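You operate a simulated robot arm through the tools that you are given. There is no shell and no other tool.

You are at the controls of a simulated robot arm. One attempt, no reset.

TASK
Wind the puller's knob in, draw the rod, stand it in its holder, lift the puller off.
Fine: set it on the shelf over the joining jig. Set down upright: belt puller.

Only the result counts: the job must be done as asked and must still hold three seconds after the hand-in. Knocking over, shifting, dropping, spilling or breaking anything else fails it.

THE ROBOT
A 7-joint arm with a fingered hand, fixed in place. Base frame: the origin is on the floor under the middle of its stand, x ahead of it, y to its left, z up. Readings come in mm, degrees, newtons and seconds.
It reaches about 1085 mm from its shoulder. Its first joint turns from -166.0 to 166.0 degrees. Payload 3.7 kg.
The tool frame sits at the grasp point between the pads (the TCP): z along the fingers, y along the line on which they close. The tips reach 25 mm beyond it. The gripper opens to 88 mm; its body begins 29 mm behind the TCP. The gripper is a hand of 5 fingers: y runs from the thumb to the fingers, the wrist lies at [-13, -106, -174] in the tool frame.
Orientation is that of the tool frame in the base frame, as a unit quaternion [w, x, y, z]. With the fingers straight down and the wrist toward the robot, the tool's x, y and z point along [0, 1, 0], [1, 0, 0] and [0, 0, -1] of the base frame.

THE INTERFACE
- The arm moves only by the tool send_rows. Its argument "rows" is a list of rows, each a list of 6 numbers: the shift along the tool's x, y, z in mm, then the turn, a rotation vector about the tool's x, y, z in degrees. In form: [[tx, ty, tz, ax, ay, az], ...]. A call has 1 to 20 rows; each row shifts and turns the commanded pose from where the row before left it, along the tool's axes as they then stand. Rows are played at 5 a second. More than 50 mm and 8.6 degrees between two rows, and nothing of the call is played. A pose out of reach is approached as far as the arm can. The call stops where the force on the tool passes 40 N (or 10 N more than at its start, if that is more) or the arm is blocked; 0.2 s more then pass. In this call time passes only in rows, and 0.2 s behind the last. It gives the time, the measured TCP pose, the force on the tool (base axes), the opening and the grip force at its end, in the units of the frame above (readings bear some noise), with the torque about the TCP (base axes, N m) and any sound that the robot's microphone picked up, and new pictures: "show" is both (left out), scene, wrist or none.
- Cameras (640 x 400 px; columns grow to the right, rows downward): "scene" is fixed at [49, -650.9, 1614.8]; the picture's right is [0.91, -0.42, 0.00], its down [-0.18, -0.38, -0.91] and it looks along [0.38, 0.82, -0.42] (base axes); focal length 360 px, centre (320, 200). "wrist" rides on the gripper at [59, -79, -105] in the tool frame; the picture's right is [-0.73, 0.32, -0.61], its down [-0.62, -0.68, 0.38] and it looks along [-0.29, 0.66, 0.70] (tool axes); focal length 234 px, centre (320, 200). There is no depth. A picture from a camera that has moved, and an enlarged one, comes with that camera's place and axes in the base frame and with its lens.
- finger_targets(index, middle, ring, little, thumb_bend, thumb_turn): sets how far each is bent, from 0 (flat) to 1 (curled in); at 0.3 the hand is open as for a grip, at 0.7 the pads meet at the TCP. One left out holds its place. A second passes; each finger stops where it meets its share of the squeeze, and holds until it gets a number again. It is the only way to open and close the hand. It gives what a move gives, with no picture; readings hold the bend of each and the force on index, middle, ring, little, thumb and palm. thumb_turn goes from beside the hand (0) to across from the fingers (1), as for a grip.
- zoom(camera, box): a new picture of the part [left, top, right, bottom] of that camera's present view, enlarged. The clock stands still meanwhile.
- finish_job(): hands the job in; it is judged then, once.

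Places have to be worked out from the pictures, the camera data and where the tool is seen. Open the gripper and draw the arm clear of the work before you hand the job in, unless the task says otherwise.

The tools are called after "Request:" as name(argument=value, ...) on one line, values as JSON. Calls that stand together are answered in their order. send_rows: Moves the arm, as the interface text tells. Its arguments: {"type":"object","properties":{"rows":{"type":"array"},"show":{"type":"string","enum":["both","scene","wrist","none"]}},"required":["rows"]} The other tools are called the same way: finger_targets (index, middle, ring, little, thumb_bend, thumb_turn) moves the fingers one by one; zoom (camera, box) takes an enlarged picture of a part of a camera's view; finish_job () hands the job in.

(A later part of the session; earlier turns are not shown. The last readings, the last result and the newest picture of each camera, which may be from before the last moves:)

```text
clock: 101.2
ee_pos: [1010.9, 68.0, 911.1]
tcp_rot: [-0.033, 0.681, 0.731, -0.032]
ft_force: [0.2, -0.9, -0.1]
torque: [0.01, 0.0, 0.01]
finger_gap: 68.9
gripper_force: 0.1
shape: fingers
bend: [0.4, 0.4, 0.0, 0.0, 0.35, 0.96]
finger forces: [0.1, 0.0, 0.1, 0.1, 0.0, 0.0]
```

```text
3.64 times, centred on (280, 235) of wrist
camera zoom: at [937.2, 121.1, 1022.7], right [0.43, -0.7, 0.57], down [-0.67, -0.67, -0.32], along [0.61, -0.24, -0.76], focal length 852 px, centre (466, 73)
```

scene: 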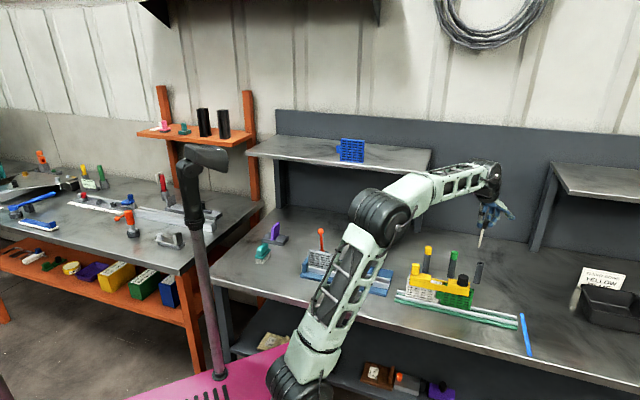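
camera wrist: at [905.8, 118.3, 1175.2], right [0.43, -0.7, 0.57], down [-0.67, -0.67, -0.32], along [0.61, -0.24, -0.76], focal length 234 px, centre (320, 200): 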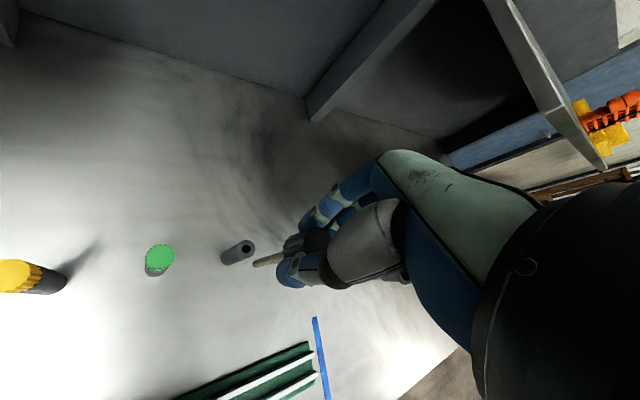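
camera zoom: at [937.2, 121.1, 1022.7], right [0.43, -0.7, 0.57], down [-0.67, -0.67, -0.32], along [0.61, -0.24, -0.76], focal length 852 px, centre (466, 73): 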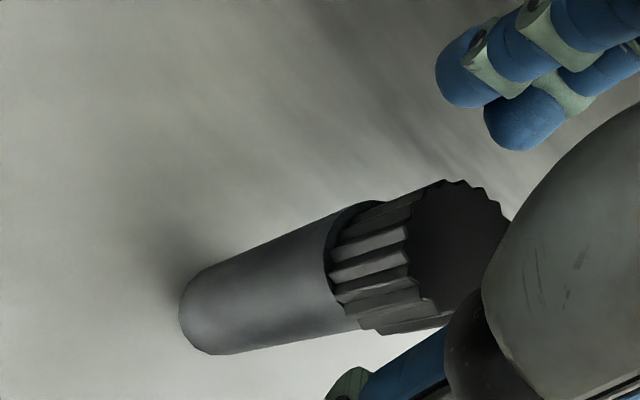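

The rod stands in its holder with the head resting on the tube. I retreat straight up and level the hand again.

Request:
send_rows(rows=[[0, -1.8, -20, 0, 0, 0], [0, -2.7, -30, 0, 0, 0], [0, -2.7, -30, 0, 0, 0], [0, -2.7, -30, 0, 0, 0], [0, 0, 0, -5.2, 0, 0], [0, 0, 0, 0, 0, 0]])

Request:
zoom(camera="scene", box=[400, 240, 500, 310])

Request:
zoom(camera="wrist", box=[0, 150, 340, 400])

```text
clock: 102.6
ee_pos: [1011.0, 68.1, 1021.6]
tcp_rot: [-0.003, 0.682, 0.731, 0.001]
ft_force: [-0.4, 0.1, -0.6]
torque: [0.03, -0.01, 0.04]
finger_gap: 68.8
gripper_force: 0.2
shape: fingers
bend: [0.4, 0.4, 0.0, 0.0, 0.35, 0.96]
finger forces: [0.1, 0.1, 0.0, 0.1, 0.0, 0.0]
camera wrist: at [928.1, 120.2, 1126.5], right [0.37, -0.7, 0.6], down [-0.64, -0.67, -0.39], along [0.67, -0.24, -0.7], focal length 234 px, centre (320, 200)
```

scene: 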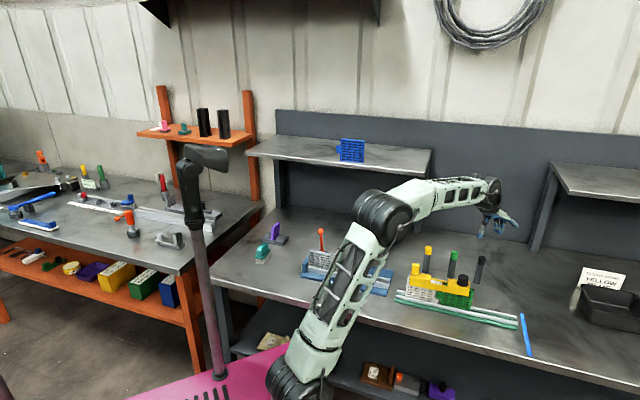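
wrist: 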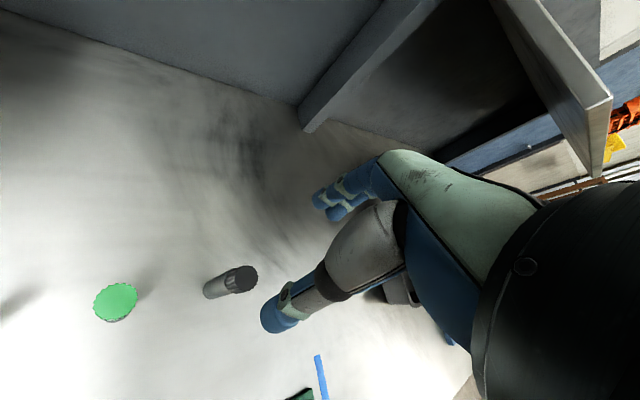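

```text
5.71 times, centred on (450, 275) of scene
camera zoom: at [49.0, -650.9, 1614.8], right [0.91, -0.42, 0.0], down [-0.18, -0.38, -0.91], along [0.38, 0.82, -0.42], focal length 2057 px, centre (-423, -229)
```

zoom: 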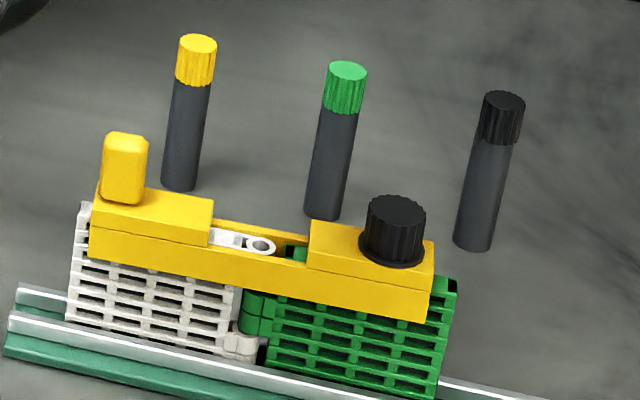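

```text
1.60 times, centred on (170, 275) of wrist
camera zoom: at [928.1, 120.2, 1126.5], right [0.37, -0.7, 0.6], down [-0.64, -0.67, -0.39], along [0.67, -0.24, -0.7], focal length 375 px, centre (560, 80)
```

zoom: 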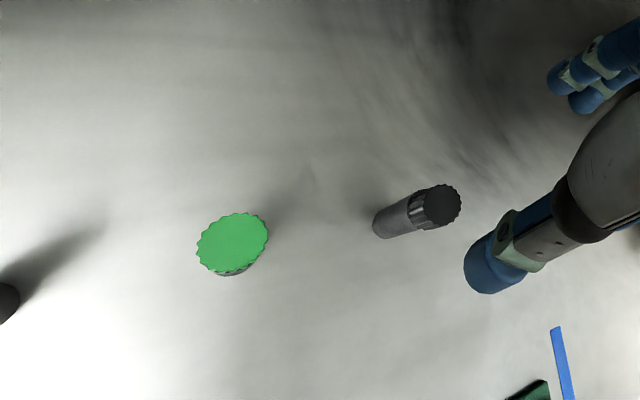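

The rod is standing properly in its holder. Before grasping the puller I look closely at its shape.

Request:
zoom(camera="scene", box=[410, 260, 450, 290])

Request:
zoom(camera="scene", box=[440, 270, 480, 300])

Request:
zoom(camera="scene", box=[240, 115, 450, 240])

```text
13.33 times, centred on (430, 275) of scene
camera zoom: at [49.0, -650.9, 1614.8], right [0.91, -0.42, 0.0], down [-0.18, -0.38, -0.91], along [0.38, 0.82, -0.42], focal length 4800 px, centre (-1147, -800)
```

zoom: 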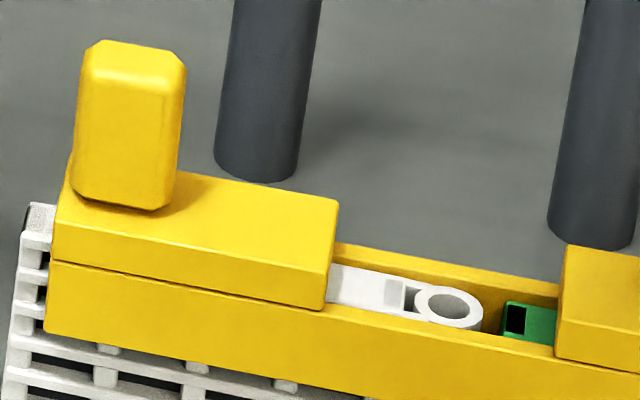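

```text
13.33 times, centred on (460, 285) of scene
camera zoom: at [49.0, -650.9, 1614.8], right [0.91, -0.42, 0.0], down [-0.18, -0.38, -0.91], along [0.38, 0.82, -0.42], focal length 4800 px, centre (-1547, -933)
```

zoom: 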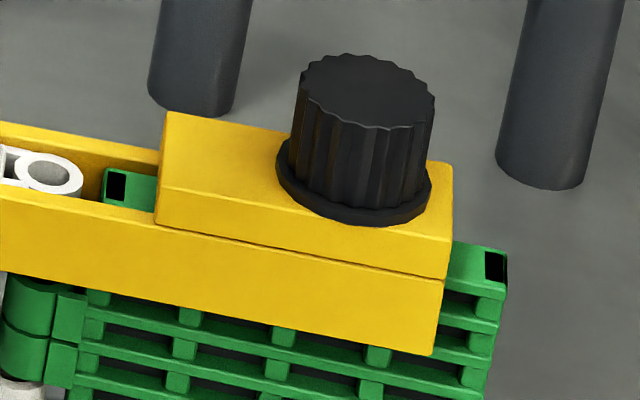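

```text
3.05 times, centred on (345, 178) of scene
camera zoom: at [49.0, -650.9, 1614.8], right [0.91, -0.42, 0.0], down [-0.18, -0.38, -0.91], along [0.38, 0.82, -0.42], focal length 1097 px, centre (244, 269)
```

zoom: 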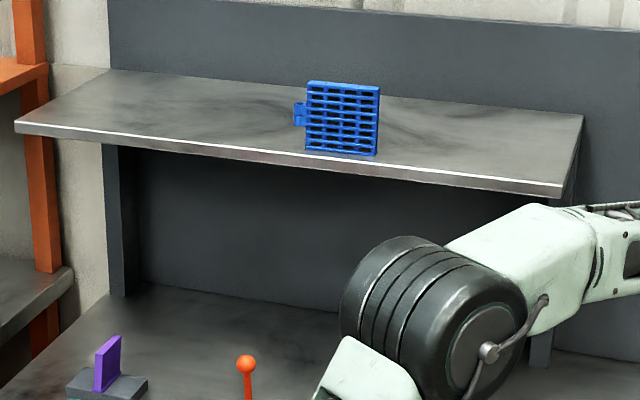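

The bar is 30 mm wide; side faces run about z 878–897 in the slot region, with blocks up to about 908. I move above the puller's middle (e≈525) with the hand across the bar.

Request:
send_rows(rows=[[-2.6, -46.2, 0, 0, 0, 0], [-2.6, -46.2, 0, 0, 0, 0], [-2.6, -46.2, 0, 0, 0, 0], [-2.6, -46.2, 0, 0, 0, 0], [-2.5, -46.2, 0, 0, 0, 0], [0, 0, 0, 0, 0, -8.2], [0, 0, 0, 0, 0, -8.2], [0, 0, 0, 0, 0, -8.2], [0, 0, 0, 0, 0, -8.2], [0, 0, 0, 0, 0, -8.2], [0, 0, 0, 0, 0, 0]])

Request:
finger_targets(index=0.35, thumb_bend=0.35, middle=0.35)

Request:
zoom(camera="wrist", box=[110, 160, 430, 380])

```text
clock: 105.0
ee_pos: [781.7, 38.8, 1021.3]
tcp_rot: [-0.002, 0.382, 0.924, 0.003]
ft_force: [0.4, 0.2, 0.6]
torque: [0.0, -0.02, -0.02]
finger_gap: 68.6
gripper_force: 0.1
shape: fingers
bend: [0.4, 0.4, 0.0, 0.0, 0.35, 0.96]
finger forces: [0.0, 0.0, 0.0, 0.1, 0.0, 0.0]
camera wrist: at [683.8, 23.6, 1126.2], right [0.74, -0.29, 0.6], down [-0.04, -0.92, -0.39], along [0.67, 0.26, -0.7], focal length 234 px, centre (320, 200)
```

scene: 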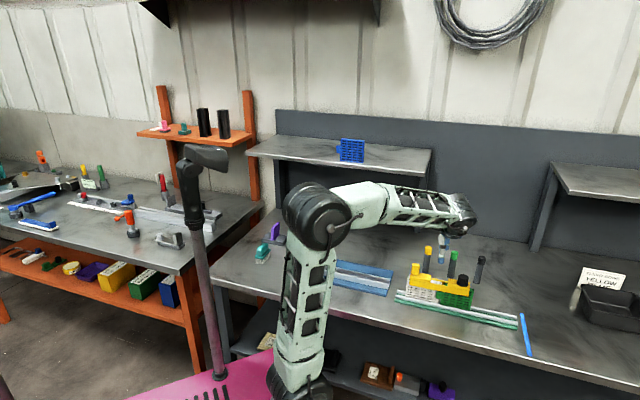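
wrist: 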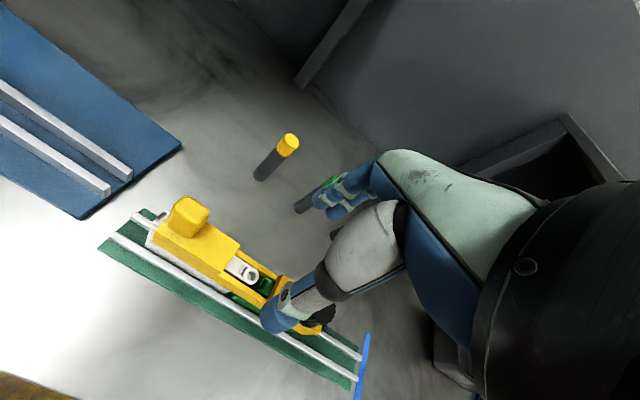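

```text
clock: 106.0
ee_pos: [782.5, 39.3, 1020.7]
tcp_rot: [-0.002, 0.383, 0.924, 0.003]
ft_force: [0.0, 0.1, -0.5]
torque: [0.03, 0.03, 0.0]
finger_gap: 74.3
gripper_force: 0.0
shape: fingers
bend: [0.35, 0.35, 0.0, 0.0, 0.35, 0.96]
finger forces: [0.0, 0.0, 0.0, 0.1, 0.1, 0.1]
```

```text
1.82 times, centred on (270, 270) of wrist
camera zoom: at [683.9, 23.7, 1126.1], right [0.74, -0.29, 0.6], down [-0.04, -0.92, -0.39], along [0.67, 0.26, -0.7], focal length 426 px, centre (411, 73)
```

zoom: 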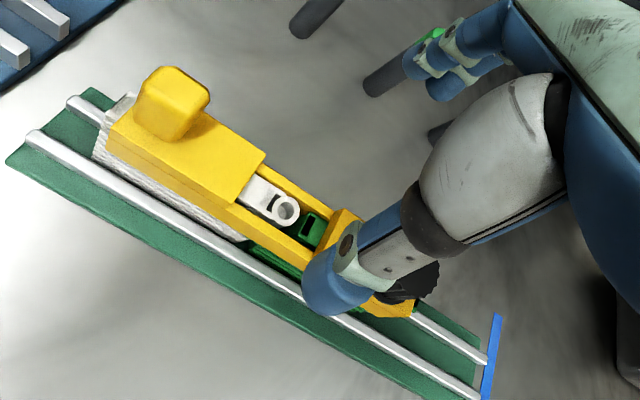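

The bar is centred on n≈580 and upright, and my TCP is at e 525. I descend so the pads sit beside the rails.

Request:
send_rows(rows=[[0, 0, 30, 0, 0, 0], [0, 0, 30, 0, 0, 0], [0, 0, 30, 0, 0, 0], [0, 0, 15, 0, 0, 0], [0, 0, 9, 0, 0, 0], [0, 0, 0, 0, 0, 0]], show="none")

Request:
zoom(camera="wrist", box=[200, 140, 420, 340])

Request:
zoom(camera="scene", box=[400, 240, 490, 310])

```text
clock: 107.4
ee_pos: [781.5, 39.1, 906.8]
tcp_rot: [-0.003, 0.383, 0.924, 0.002]
ft_force: [-0.2, -0.6, 0.1]
torque: [-0.01, -0.02, 0.0]
finger_gap: 74.0
gripper_force: 0.1
shape: fingers
bend: [0.35, 0.35, 0.0, 0.0, 0.35, 0.96]
finger forces: [0.0, 0.0, 0.0, 0.0, 0.0, 0.0]
```

```text
2.00 times, centred on (310, 240) of wrist
camera zoom: at [682.9, 24.5, 1012.5], right [0.74, -0.29, 0.6], down [-0.04, -0.92, -0.39], along [0.67, 0.26, -0.7], focal length 468 px, centre (340, 120)
```

zoom: 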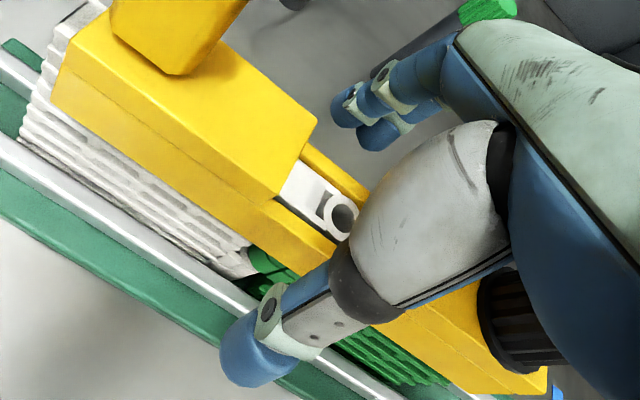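

```text
5.71 times, centred on (445, 275) of scene
camera zoom: at [49.0, -650.9, 1614.8], right [0.91, -0.42, 0.0], down [-0.18, -0.38, -0.91], along [0.38, 0.82, -0.42], focal length 2057 px, centre (-394, -229)
```

zoom: 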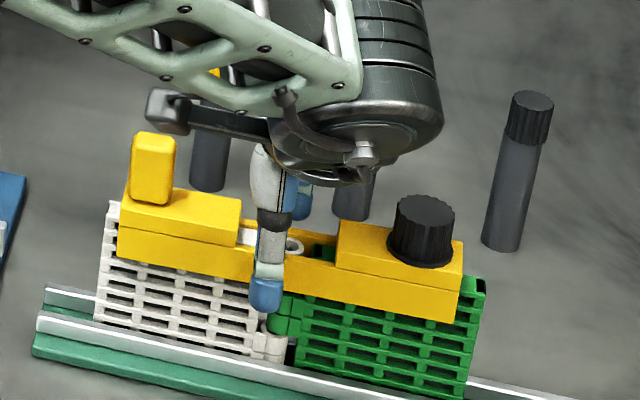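

The thumb sits at about the middle of the slot region. I close the three fingers on the bar.

Request:
finger_targets(index=0.5, thumb_bend=0.5, middle=0.5)

Request:
finger_targets(index=0.75, thumb_bend=0.75, middle=0.75)

Request:
zoom(camera="wrist", box=[200, 140, 420, 340])

Request:
zoom(camera="scene", box=[400, 240, 490, 310])

```text
clock: 108.4
ee_pos: [781.3, 39.8, 906.6]
tcp_rot: [-0.002, 0.383, 0.924, 0.002]
ft_force: [1.2, -0.6, -0.5]
torque: [-0.02, 0.0, -0.01]
finger_gap: 42.2
gripper_force: 0.1
shape: fingers
bend: [0.5, 0.5, 0.0, 0.0, 0.5, 0.98]
finger forces: [0.0, 0.0, 0.0, 0.1, 0.0, 0.0]
```

```text
clock: 109.4
ee_pos: [781.3, 40.7, 907.8]
tcp_rot: [-0.002, 0.383, 0.924, 0.002]
ft_force: [0.6, 0.3, -0.1]
torque: [0.04, -0.02, 0.03]
finger_gap: 23.6
gripper_force: 15.3
shape: fingers
bend: [0.72, 0.64, 0.0, 0.0, 0.56, 0.98]
finger forces: [8.4, 6.9, 0.0, 0.1, 15.6, 0.1]
```

```text
2.00 times, centred on (310, 240) of wrist
camera zoom: at [683.1, 24.5, 1012.5], right [0.74, -0.29, 0.6], down [-0.04, -0.92, -0.39], along [0.67, 0.26, -0.7], focal length 468 px, centre (340, 120)
```

zoom: 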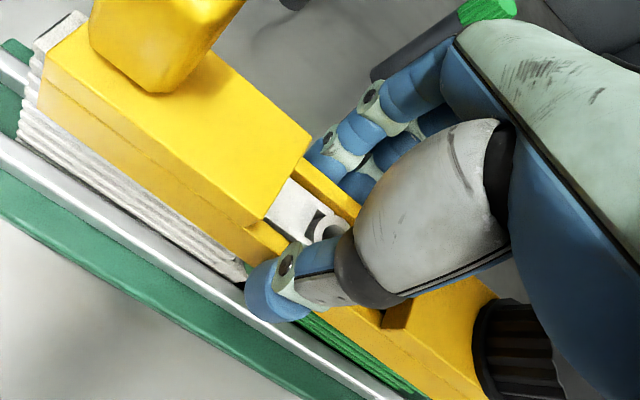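

```text
5.71 times, centred on (445, 275) of scene
camera zoom: at [49.0, -650.9, 1614.8], right [0.91, -0.42, 0.0], down [-0.18, -0.38, -0.91], along [0.38, 0.82, -0.42], focal length 2057 px, centre (-394, -229)
```

zoom: 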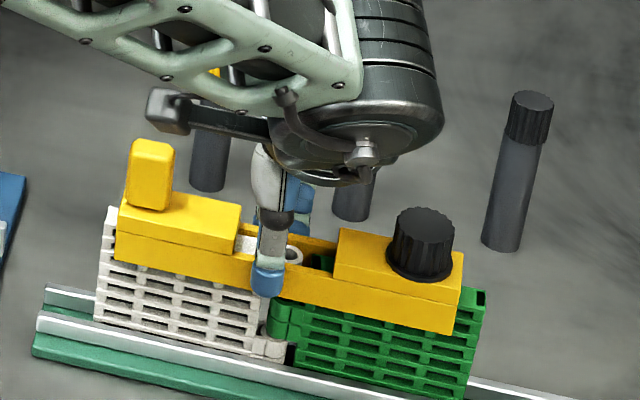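

Firm grip with 15 N on each side. I lift slowly and check that only the puller comes up.

Request:
send_rows(rows=[[0, 0, -3, 0, 0, 0], [0, 0, -3, 0, 0, 0], [0, 0, -3, 0, 0, 0], [0, 0, -3, 0, 0, 0], [0, 0, 0, 0, 0, 0]], show="none")

Request:
zoom(camera="wrist", box=[200, 140, 420, 340])

Request:
zoom(camera="scene", box=[400, 240, 490, 310])

```text
clock: 110.6
ee_pos: [781.7, 39.9, 919.6]
tcp_rot: [-0.003, 0.384, 0.923, 0.002]
ft_force: [0.4, 0.7, -2.2]
torque: [0.03, -0.01, 0.0]
finger_gap: 23.9
gripper_force: 15.8
shape: fingers
bend: [0.72, 0.64, 0.0, 0.0, 0.56, 0.98]
finger forces: [8.4, 6.9, 0.0, 0.1, 15.4, 0.0]
```

```text
2.00 times, centred on (310, 240) of wrist
camera zoom: at [683.6, 24.1, 1024.5], right [0.74, -0.29, 0.6], down [-0.04, -0.92, -0.39], along [0.67, 0.26, -0.7], focal length 468 px, centre (340, 120)
```

zoom: 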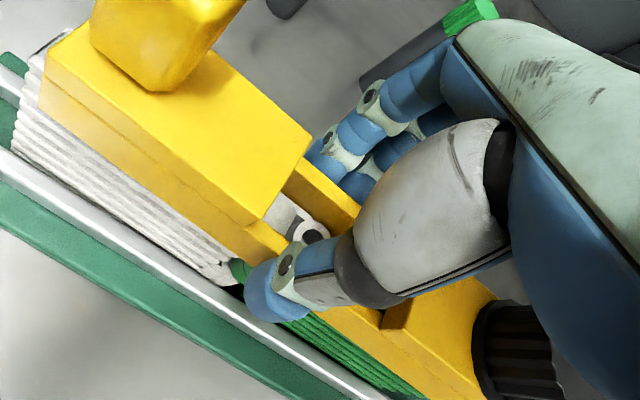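

```text
5.71 times, centred on (445, 275) of scene
camera zoom: at [49.0, -650.9, 1614.8], right [0.91, -0.42, 0.0], down [-0.18, -0.38, -0.91], along [0.38, 0.82, -0.42], focal length 2057 px, centre (-394, -229)
```

zoom: 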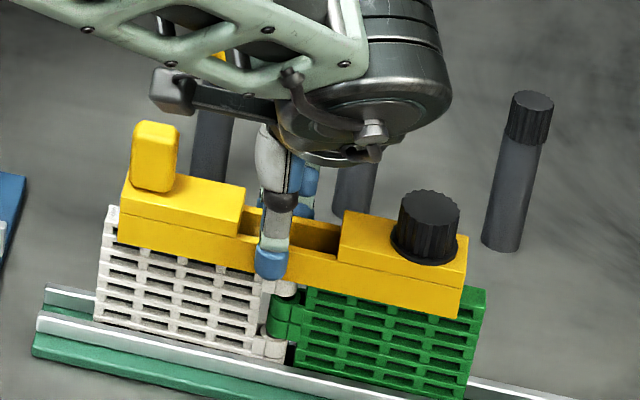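

Only the puller rises, level in the grip, with a light load (about 2–3 N). I continue lifting.

Request:
send_rows(rows=[[0, 0, -5, 0, 0, 0], [0, 0, -5, 0, 0, 0], [0, 0, -5, 0, 0, 0], [0, 0, -5, 0, 0, 0], [0, 0, -5, 0, 0, 0], [0, 0, -5, 0, 0, 0], [0, 0, 0, 0, 0, 0]], show="none")

Request:
zoom(camera="wrist", box=[160, 140, 440, 360])

Request:
zoom(camera="scene", box=[400, 235, 490, 310])

```text
clock: 112.2
ee_pos: [780.9, 38.8, 950.0]
tcp_rot: [-0.003, 0.383, 0.924, 0.002]
ft_force: [0.2, -0.2, -2.9]
torque: [0.01, -0.04, 0.02]
finger_gap: 23.8
gripper_force: 15.2
shape: fingers
bend: [0.72, 0.64, 0.0, 0.0, 0.56, 0.98]
finger forces: [8.4, 6.7, 0.0, 0.0, 15.4, 0.0]
```

```text
1.82 times, centred on (300, 250) of wrist
camera zoom: at [683.6, 24.2, 1054.4], right [0.74, -0.29, 0.6], down [-0.04, -0.92, -0.39], along [0.67, 0.26, -0.7], focal length 426 px, centre (356, 109)
```

zoom: 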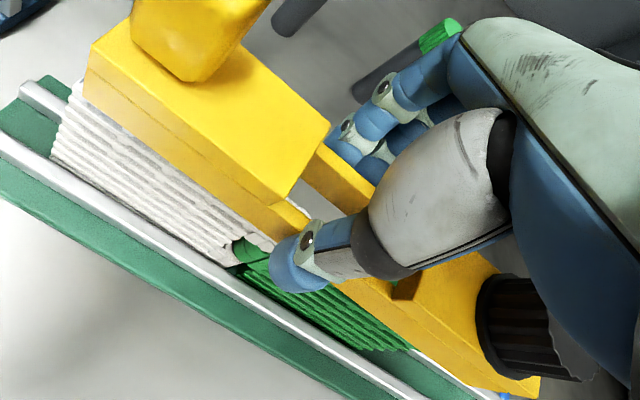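

```text
5.33 times, centred on (445, 272) of scene
camera zoom: at [49.0, -650.9, 1614.8], right [0.91, -0.42, 0.0], down [-0.18, -0.38, -0.91], along [0.38, 0.82, -0.42], focal length 1920 px, centre (-347, -187)
```

zoom: 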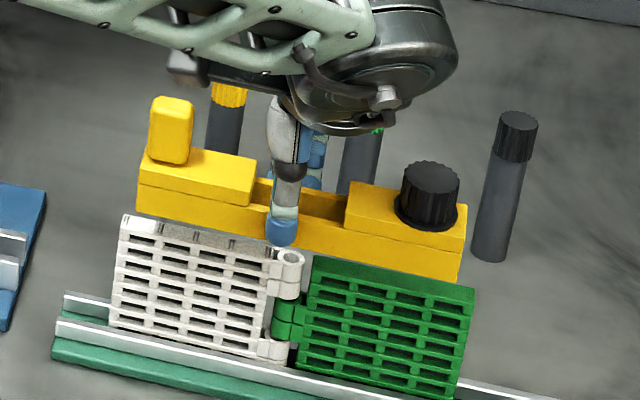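

The puller is free and the belt modules stay standing in the track. I raise it well up before carrying it to the left shelf.

Request:
send_rows(rows=[[0, 0, -20, 0, 0, 0], [0, 0, -30, 0, 0, 0], [0, 0, -35, 0, 0, 0], [0, 0, -35, 0, 0, 0], [0, 0, -35, 0, 0, 0], [0, 0, -35, 0, 0, 0], [0, 0, -35, 0, 0, 0], [0, 0, -35, 0, 0, 0], [0, 0, -35, 0, 0, 0], [0, 0, -30, 0, 0, 0], [0, 0, -15, 0, 0, 0], [0, 0, 0, 0, 0, 0]])

Request:
zoom(camera="scene", box=[380, 80, 540, 310])

```text
clock: 114.8
ee_pos: [782.1, 36.9, 1288.7]
tcp_rot: [-0.003, 0.382, 0.924, 0.002]
ft_force: [1.0, -0.1, -2.8]
torque: [0.04, -0.03, 0.0]
finger_gap: 23.6
gripper_force: 15.1
shape: fingers
bend: [0.72, 0.64, 0.0, 0.0, 0.56, 0.98]
finger forces: [8.6, 6.6, 0.1, 0.1, 15.4, 0.0]
camera wrist: at [684.5, 22.4, 1394.5], right [0.74, -0.29, 0.6], down [-0.04, -0.92, -0.39], along [0.67, 0.26, -0.7], focal length 234 px, centre (320, 200)
```

scene: 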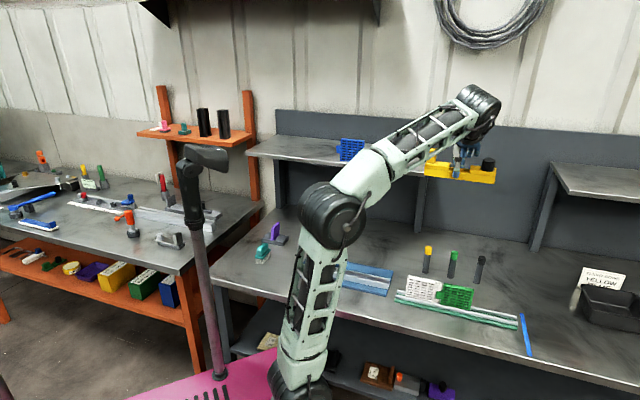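
wrist: 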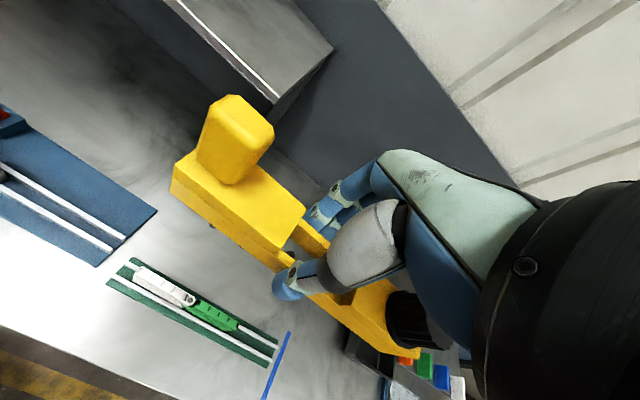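

```text
1.74 times, centred on (460, 195) of scene
camera zoom: at [49.0, -650.9, 1614.8], right [0.91, -0.42, 0.0], down [-0.18, -0.38, -0.91], along [0.38, 0.82, -0.42], focal length 626 px, centre (76, 209)
```

zoom: 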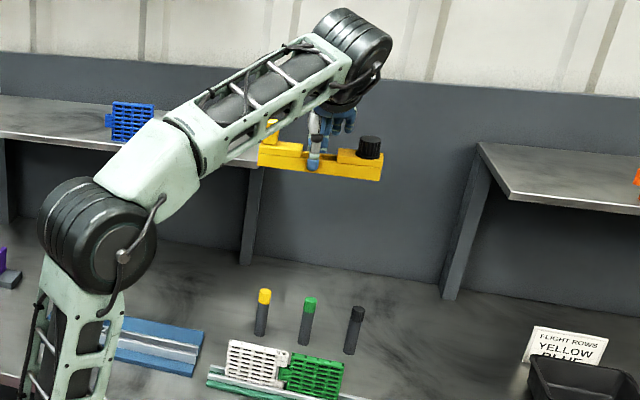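

The wrist view already shows the left shelf's end. I carry the puller to in front of the free stretch of that shelf and look at it from close by.

Request:
send_rows(rows=[[30, 17, 0, 0, 0, 0], [31, 17.3, 0, 0, 0, 0], [31, 17.3, 0, 0, 0, 0], [31, 17.3, 0, 0, 0, 0], [31, 17.3, 0, 0, 0, 0], [31, 17.3, 0, 0, 0, 0], [29, 17, 0, 0, 0, 0], [0, 0, 0, 0, 0, 0]])

Request:
zoom(camera="scene", box=[240, 80, 500, 240])

```text
clock: 116.6
ee_pos: [715.9, 274.4, 1289.2]
tcp_rot: [-0.003, 0.383, 0.924, 0.002]
ft_force: [0.7, 0.5, -2.7]
torque: [0.01, -0.01, 0.06]
finger_gap: 23.5
gripper_force: 15.7
shape: fingers
bend: [0.72, 0.64, 0.0, 0.0, 0.56, 0.98]
finger forces: [8.7, 6.6, 0.0, 0.0, 15.3, 0.0]
camera wrist: at [618.5, 259.2, 1395.7], right [0.74, -0.29, 0.6], down [-0.04, -0.92, -0.39], along [0.67, 0.26, -0.7], focal length 234 px, centre (320, 200)
```

scene: 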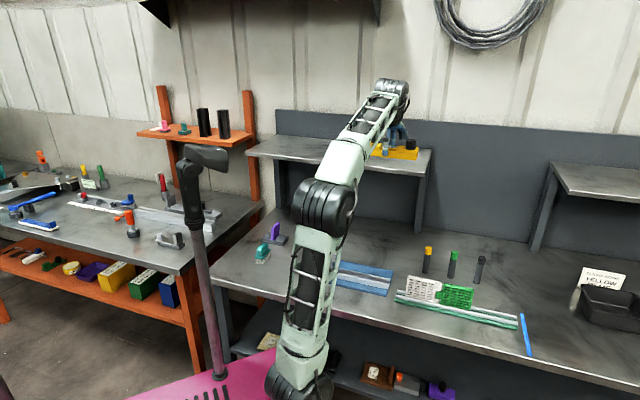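
wrist: 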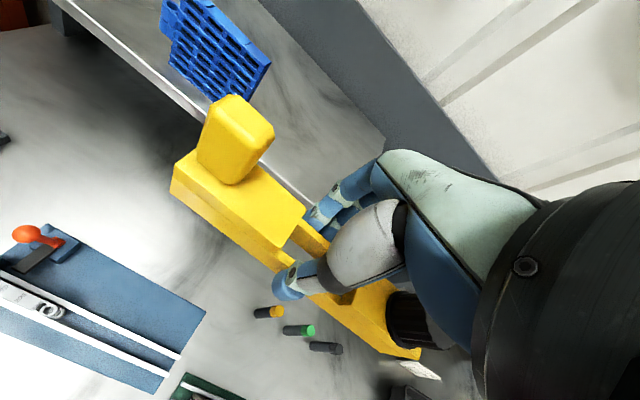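

```text
2.46 times, centred on (370, 160) of scene
camera zoom: at [49.0, -650.9, 1614.8], right [0.91, -0.42, 0.0], down [-0.18, -0.38, -0.91], along [0.38, 0.82, -0.42], focal length 886 px, centre (197, 298)
```

zoom: 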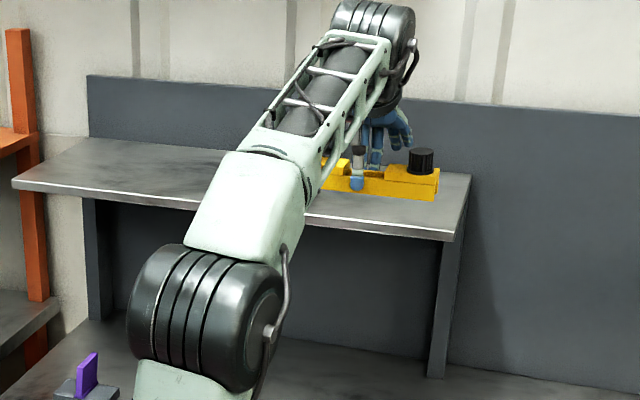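

The shelf's front edge and the blue module are in view. I zoom to pin down the edge and module.

Request:
zoom(camera="wrist", box=[50, 0, 330, 220])

Request:
zoom(camera="scene", box=[360, 120, 450, 200])

```text
1.82 times, centred on (190, 110) of wrist
camera zoom: at [618.5, 259.2, 1395.7], right [0.74, -0.29, 0.6], down [-0.04, -0.92, -0.39], along [0.67, 0.26, -0.7], focal length 426 px, centre (556, 364)
```

zoom: 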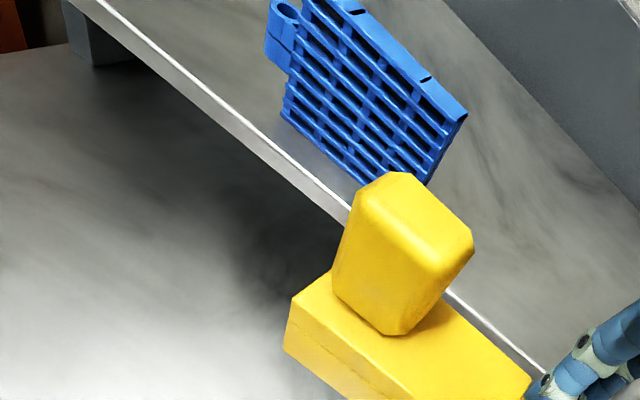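

```text
5.00 times, centred on (405, 160) of scene
camera zoom: at [49.0, -650.9, 1614.8], right [0.91, -0.42, 0.0], down [-0.18, -0.38, -0.91], along [0.38, 0.82, -0.42], focal length 1800 px, centre (-105, 400)
```

zoom: 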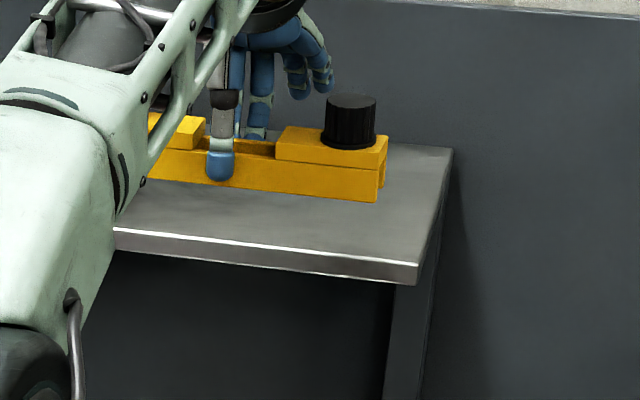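

Shelf top is about z 1168, front edge n≈819, right end e≈430, and the blue module ends at e≈203. So the puller (±90 mm) fits centred at e≈315. I level the puller's slight forward lean and move in to n≈880.

Request:
send_rows(rows=[[-1, 0, 0, 3, 0, 0], [0, 30, -1.6, 0, 0, 0], [0, 30, -1.6, 0, 0, 0], [0, 30, -1.6, 0, 0, 0], [0, 30, -1.6, 0, 0, 0], [0, 30, -1.6, 0, 0, 0], [0, 30, -1.6, 0, 0, 0], [0, 0, 0, 0, 0, 0]])

Request:
zoom(camera="scene", box=[340, 90, 450, 190])

Request:
zoom(camera="wrist", box=[120, 60, 440, 360])

```text
clock: 118.4
ee_pos: [812.8, 383.5, 1268.3]
tcp_rot: [-0.012, 0.384, 0.923, -0.022]
ft_force: [0.3, 0.3, -2.0]
torque: [0.04, 0.01, 0.01]
finger_gap: 23.5
gripper_force: 15.0
shape: fingers
bend: [0.72, 0.64, 0.0, 0.0, 0.56, 0.98]
finger forces: [8.7, 6.5, 0.0, 0.0, 15.4, 0.1]
out of reach, approached as far as the arm can: row 6, 7
camera wrist: at [719.1, 371.8, 1378.5], right [0.77, -0.27, 0.59], down [-0.06, -0.93, -0.35], along [0.64, 0.24, -0.73], focal length 234 px, centre (320, 200)
```

scene: 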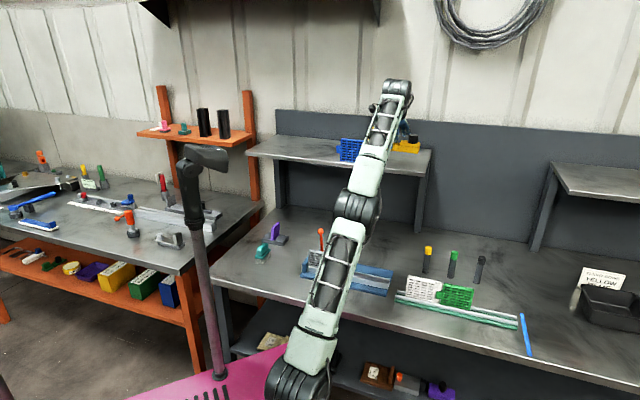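
wrist: 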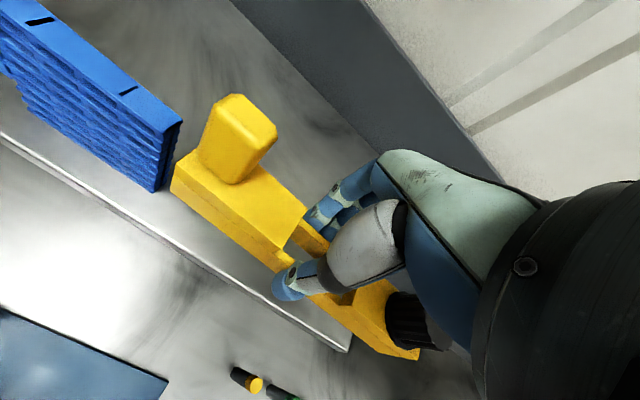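

```text
4.00 times, centred on (395, 140) of scene
camera zoom: at [49.0, -650.9, 1614.8], right [0.91, -0.42, 0.0], down [-0.18, -0.38, -0.91], along [0.38, 0.82, -0.42], focal length 1440 px, centre (20, 440)
```

zoom: 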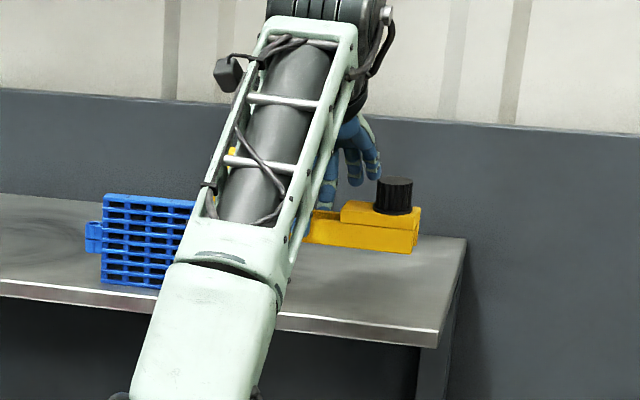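

```text
1.33 times, centred on (280, 210) of wrist
camera zoom: at [719.1, 371.8, 1378.5], right [0.77, -0.27, 0.59], down [-0.06, -0.93, -0.35], along [0.64, 0.24, -0.73], focal length 312 px, centre (373, 187)
```

zoom: 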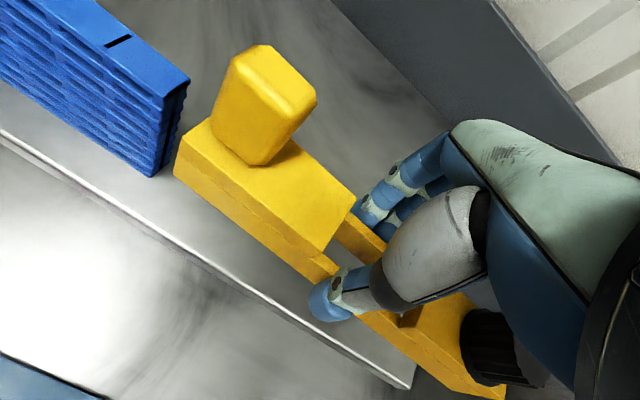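

The arm is at its reach limit up here (n≈846). Lower down it can reach further in, so I descend in steps and watch where the hand settles.

Request:
send_rows(rows=[[0, 0.8, 15, 0, 0, 0], [0, 0.8, 15, 0, 0, 0], [0, 0, 0, 0, 0, 0]], show="none")

Request:
zoom(camera="wrist", box=[120, 60, 440, 360])

Request:
zoom(camera="scene", box=[340, 90, 450, 190])

```text
clock: 119.2
ee_pos: [812.8, 382.8, 1239.2]
tcp_rot: [-0.013, 0.383, 0.923, -0.022]
ft_force: [0.5, 0.0, -3.0]
torque: [0.02, -0.02, -0.02]
finger_gap: 23.2
gripper_force: 15.3
shape: fingers
bend: [0.72, 0.64, 0.0, 0.0, 0.56, 0.98]
finger forces: [8.7, 6.6, 0.1, 0.0, 15.3, 0.0]
```

```text
1.33 times, centred on (280, 210) of wrist
camera zoom: at [719.5, 372.1, 1348.4], right [0.76, -0.27, 0.59], down [-0.06, -0.93, -0.35], along [0.64, 0.24, -0.73], focal length 312 px, centre (373, 187)
```

zoom: 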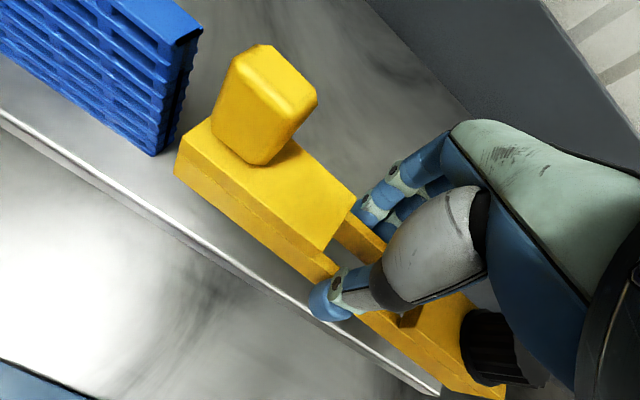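

```text
4.00 times, centred on (395, 140) of scene
camera zoom: at [49.0, -650.9, 1614.8], right [0.91, -0.42, 0.0], down [-0.18, -0.38, -0.91], along [0.38, 0.82, -0.42], focal length 1440 px, centre (20, 440)
```

zoom: 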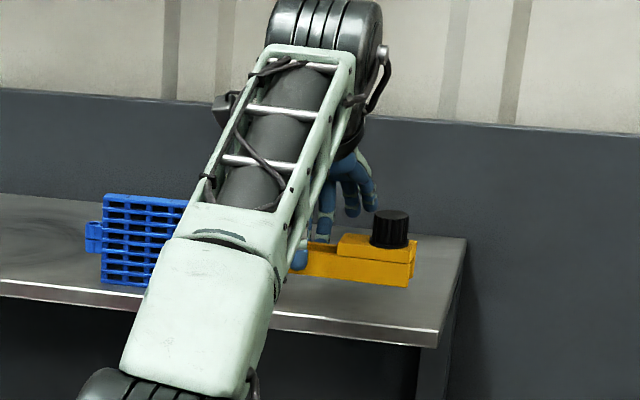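

The commanded pose follows the arm. I shift 8 mm away from the module, 20 mm further onto the shelf, and lower 24 mm.

Request:
send_rows(rows=[[-2.7, 7.1, 7.6, 0, 0, 0], [-2.7, 7.1, 7.6, 0, 0, 0], [-2.7, 7.1, 7.6, 0, 0, 0], [0, 0, 0, 0, 0, 0]], show="none")

Request:
zoom(camera="wrist", box=[120, 60, 440, 360])

Request:
zoom(camera="scene", box=[360, 110, 450, 190])

```text
clock: 120.2
ee_pos: [833.3, 392.0, 1215.4]
tcp_rot: [-0.013, 0.383, 0.923, -0.022]
ft_force: [0.2, -0.7, -2.6]
torque: [0.05, -0.05, -0.04]
finger_gap: 23.7
gripper_force: 15.4
shape: fingers
bend: [0.72, 0.64, 0.0, 0.0, 0.56, 0.98]
finger forces: [8.7, 6.5, 0.1, 0.0, 15.3, 0.0]
```

```text
1.33 times, centred on (280, 210) of wrist
camera zoom: at [739.6, 380.5, 1324.5], right [0.77, -0.27, 0.59], down [-0.06, -0.93, -0.35], along [0.64, 0.24, -0.73], focal length 312 px, centre (373, 187)
```

zoom: 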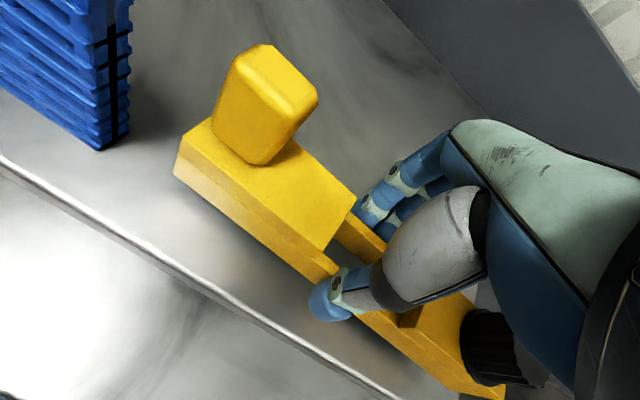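

```text
5.00 times, centred on (405, 150) of scene
camera zoom: at [49.0, -650.9, 1614.8], right [0.91, -0.42, 0.0], down [-0.18, -0.38, -0.91], along [0.38, 0.82, -0.42], focal length 1800 px, centre (-105, 450)
```

zoom: 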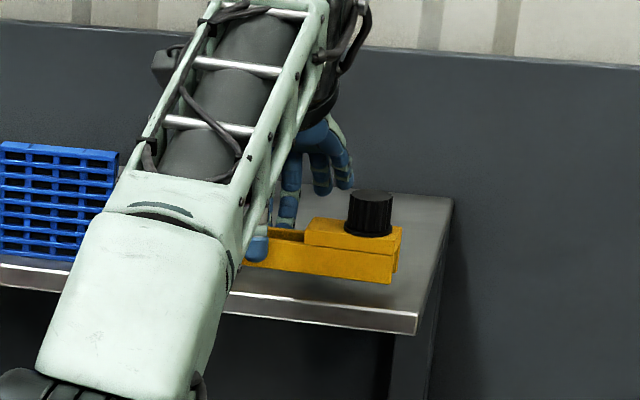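

The puller is over the shelf with the front edge clearly in front of it. I lower in small steps until contact.

Request:
send_rows(rows=[[0, 0.15, 3, 0, 0, 0], [0, 0.15, 3, 0, 0, 0], [0, 0.15, 3, 0, 0, 0], [0, 0.1, 2, 0, 0, 0], [0, 0, 0, 0, 0, 0]], show="none")

Request:
zoom(camera="scene", box=[380, 135, 440, 185])

```text
clock: 121.4
ee_pos: [833.8, 392.1, 1203.8]
tcp_rot: [-0.011, 0.382, 0.924, -0.022]
ft_force: [0.6, -0.3, -2.6]
torque: [0.03, -0.03, -0.02]
finger_gap: 23.6
gripper_force: 15.5
shape: fingers
bend: [0.72, 0.64, 0.0, 0.0, 0.56, 0.98]
finger forces: [8.7, 6.5, 0.1, 0.0, 15.3, 0.0]
```

```text
8.00 times, centred on (410, 160) of scene
camera zoom: at [49.0, -650.9, 1614.8], right [0.91, -0.42, 0.0], down [-0.18, -0.38, -0.91], along [0.38, 0.82, -0.42], focal length 2880 px, centre (-400, 520)
```

zoom: 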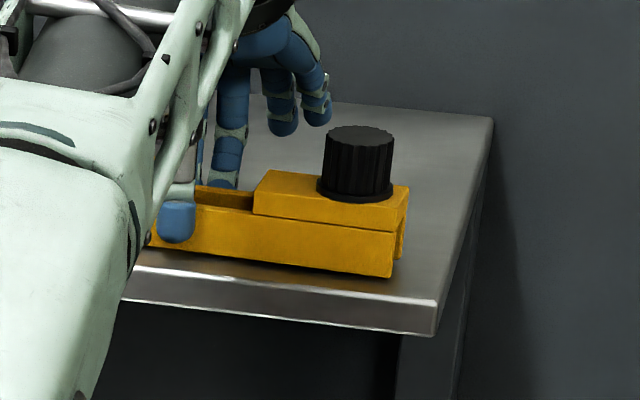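

Close now; the shadow is just under the bar. I continue with 1.5 mm steps.

Request:
send_rows(rows=[[0, 0.08, 1.5, 0, 0, 0], [0, 0.08, 1.5, 0, 0, 0], [0, 0.08, 1.5, 0, 0, 0], [0, 0, 0, 0, 0, 0]], show="none")

Request:
zoom(camera="scene", box=[380, 135, 440, 185])

Request:
zoom(camera="wrist", box=[140, 100, 400, 320])

```text
clock: 122.4
ee_pos: [833.9, 392.5, 1199.8]
tcp_rot: [-0.012, 0.383, 0.923, -0.022]
ft_force: [2.1, 2.8, 10.2]
torque: [-0.07, 0.08, 0.01]
finger_gap: 22.9
gripper_force: 16.6
shape: fingers
bend: [0.73, 0.64, 0.0, 0.0, 0.56, 0.98]
finger forces: [10.2, 8.2, 0.2, 0.0, 14.8, 0.0]
```

```text
8.00 times, centred on (410, 160) of scene
camera zoom: at [49.0, -650.9, 1614.8], right [0.91, -0.42, 0.0], down [-0.18, -0.38, -0.91], along [0.38, 0.82, -0.42], focal length 2880 px, centre (-400, 520)
```

zoom: 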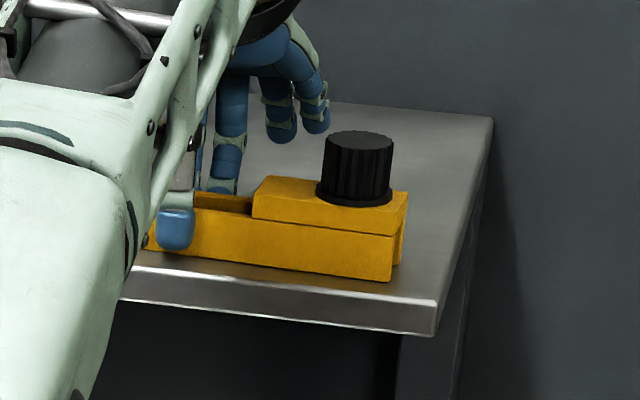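

```text
1.82 times, centred on (270, 210) of wrist
camera zoom: at [739.2, 380.1, 1309.6], right [0.76, -0.27, 0.59], down [-0.06, -0.93, -0.35], along [0.64, 0.24, -0.73], focal length 426 px, centre (411, 182)
```

zoom: 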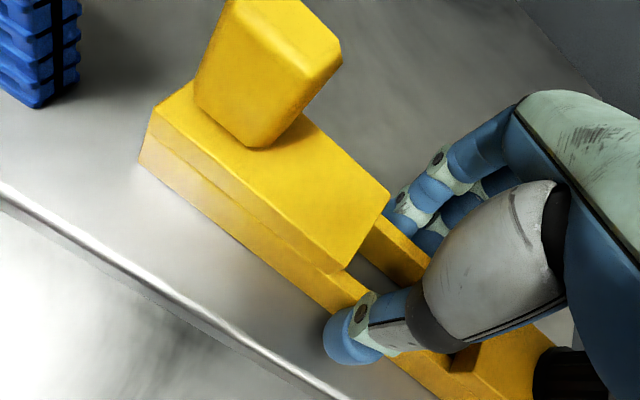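

Contact: the shelf now carries it (10 N upward). I ease up about 1 mm to take off the preload, then open the fingers gently.

Request:
send_rows(rows=[[0, -0.06, -1.0, 0, 0, 0], [0, 0, 0, 0, 0, 0]], show="none")

Request:
zoom(camera="scene", box=[380, 135, 440, 185])

```text
clock: 123.0
ee_pos: [833.3, 391.8, 1200.5]
tcp_rot: [-0.013, 0.383, 0.923, -0.023]
ft_force: [1.2, 1.8, 5.8]
torque: [-0.02, 0.09, -0.02]
finger_gap: 23.4
gripper_force: 16.9
shape: fingers
bend: [0.73, 0.64, 0.0, 0.0, 0.56, 0.98]
finger forces: [9.6, 7.6, 0.0, 0.0, 15.1, 0.0]
```

```text
8.00 times, centred on (410, 160) of scene
camera zoom: at [49.0, -650.9, 1614.8], right [0.91, -0.42, 0.0], down [-0.18, -0.38, -0.91], along [0.38, 0.82, -0.42], focal length 2880 px, centre (-400, 520)
```

zoom: 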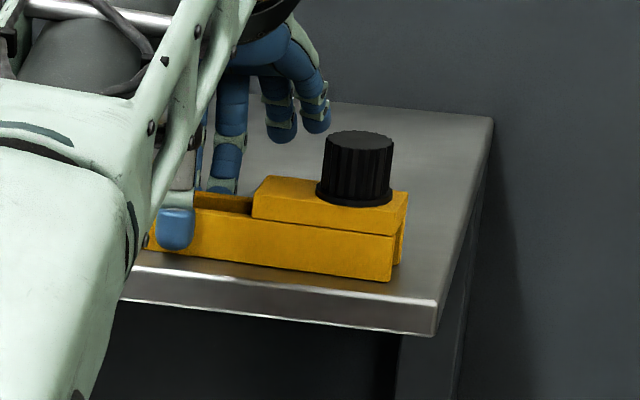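

Settled with light contact. I open the fingers a little, then wider.

Request:
send_rows(rows=[[0, -0.03, -0.6, 0, 0, 0]], show="none")

Request:
finger_targets(index=0.58, thumb_bend=0.46, middle=0.52)

Request:
zoom(camera="scene", box=[380, 135, 440, 185])

Request:
zoom(camera="wrist", box=[140, 100, 400, 320])

```text
clock: 123.4
ee_pos: [833.6, 389.7, 1201.2]
tcp_rot: [-0.012, 0.383, 0.924, -0.022]
ft_force: [-1.1, 0.7, 1.6]
torque: [0.04, 0.04, -0.03]
finger_gap: 22.9
gripper_force: 16.0
shape: fingers
bend: [0.73, 0.64, 0.0, 0.0, 0.56, 0.98]
finger forces: [8.9, 6.9, 0.0, 0.0, 15.6, 0.0]
```

```text
clock: 124.4
ee_pos: [833.5, 391.8, 1201.6]
tcp_rot: [-0.012, 0.382, 0.924, -0.022]
ft_force: [0.6, 1.0, 0.0]
torque: [0.01, 0.01, 0.0]
finger_gap: 37.7
gripper_force: 0.1
shape: fingers
bend: [0.57, 0.52, 0.0, 0.0, 0.46, 0.98]
finger forces: [0.0, 0.2, 0.1, 0.0, 0.0, 0.0]
```

```text
8.00 times, centred on (410, 160) of scene
camera zoom: at [49.0, -650.9, 1614.8], right [0.91, -0.42, 0.0], down [-0.18, -0.38, -0.91], along [0.38, 0.82, -0.42], focal length 2880 px, centre (-400, 520)
```

zoom: 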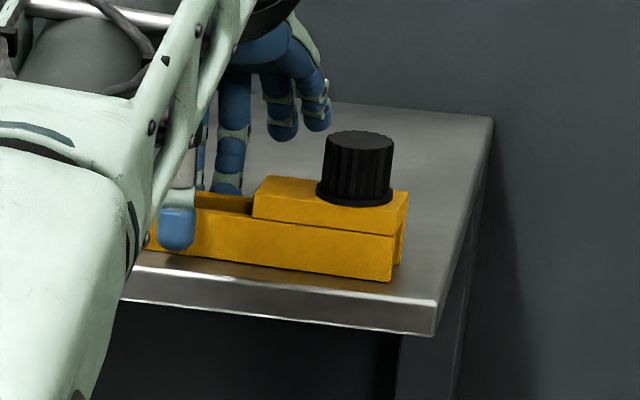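

```text
1.82 times, centred on (270, 210) of wrist
camera zoom: at [739.8, 380.1, 1310.9], right [0.76, -0.27, 0.59], down [-0.06, -0.93, -0.35], along [0.64, 0.24, -0.73], focal length 426 px, centre (411, 182)
```

zoom: 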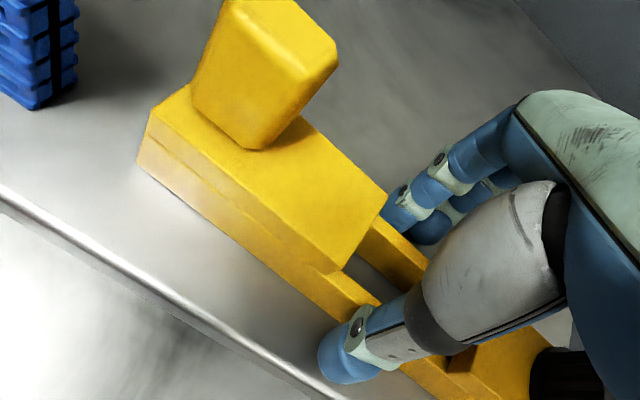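

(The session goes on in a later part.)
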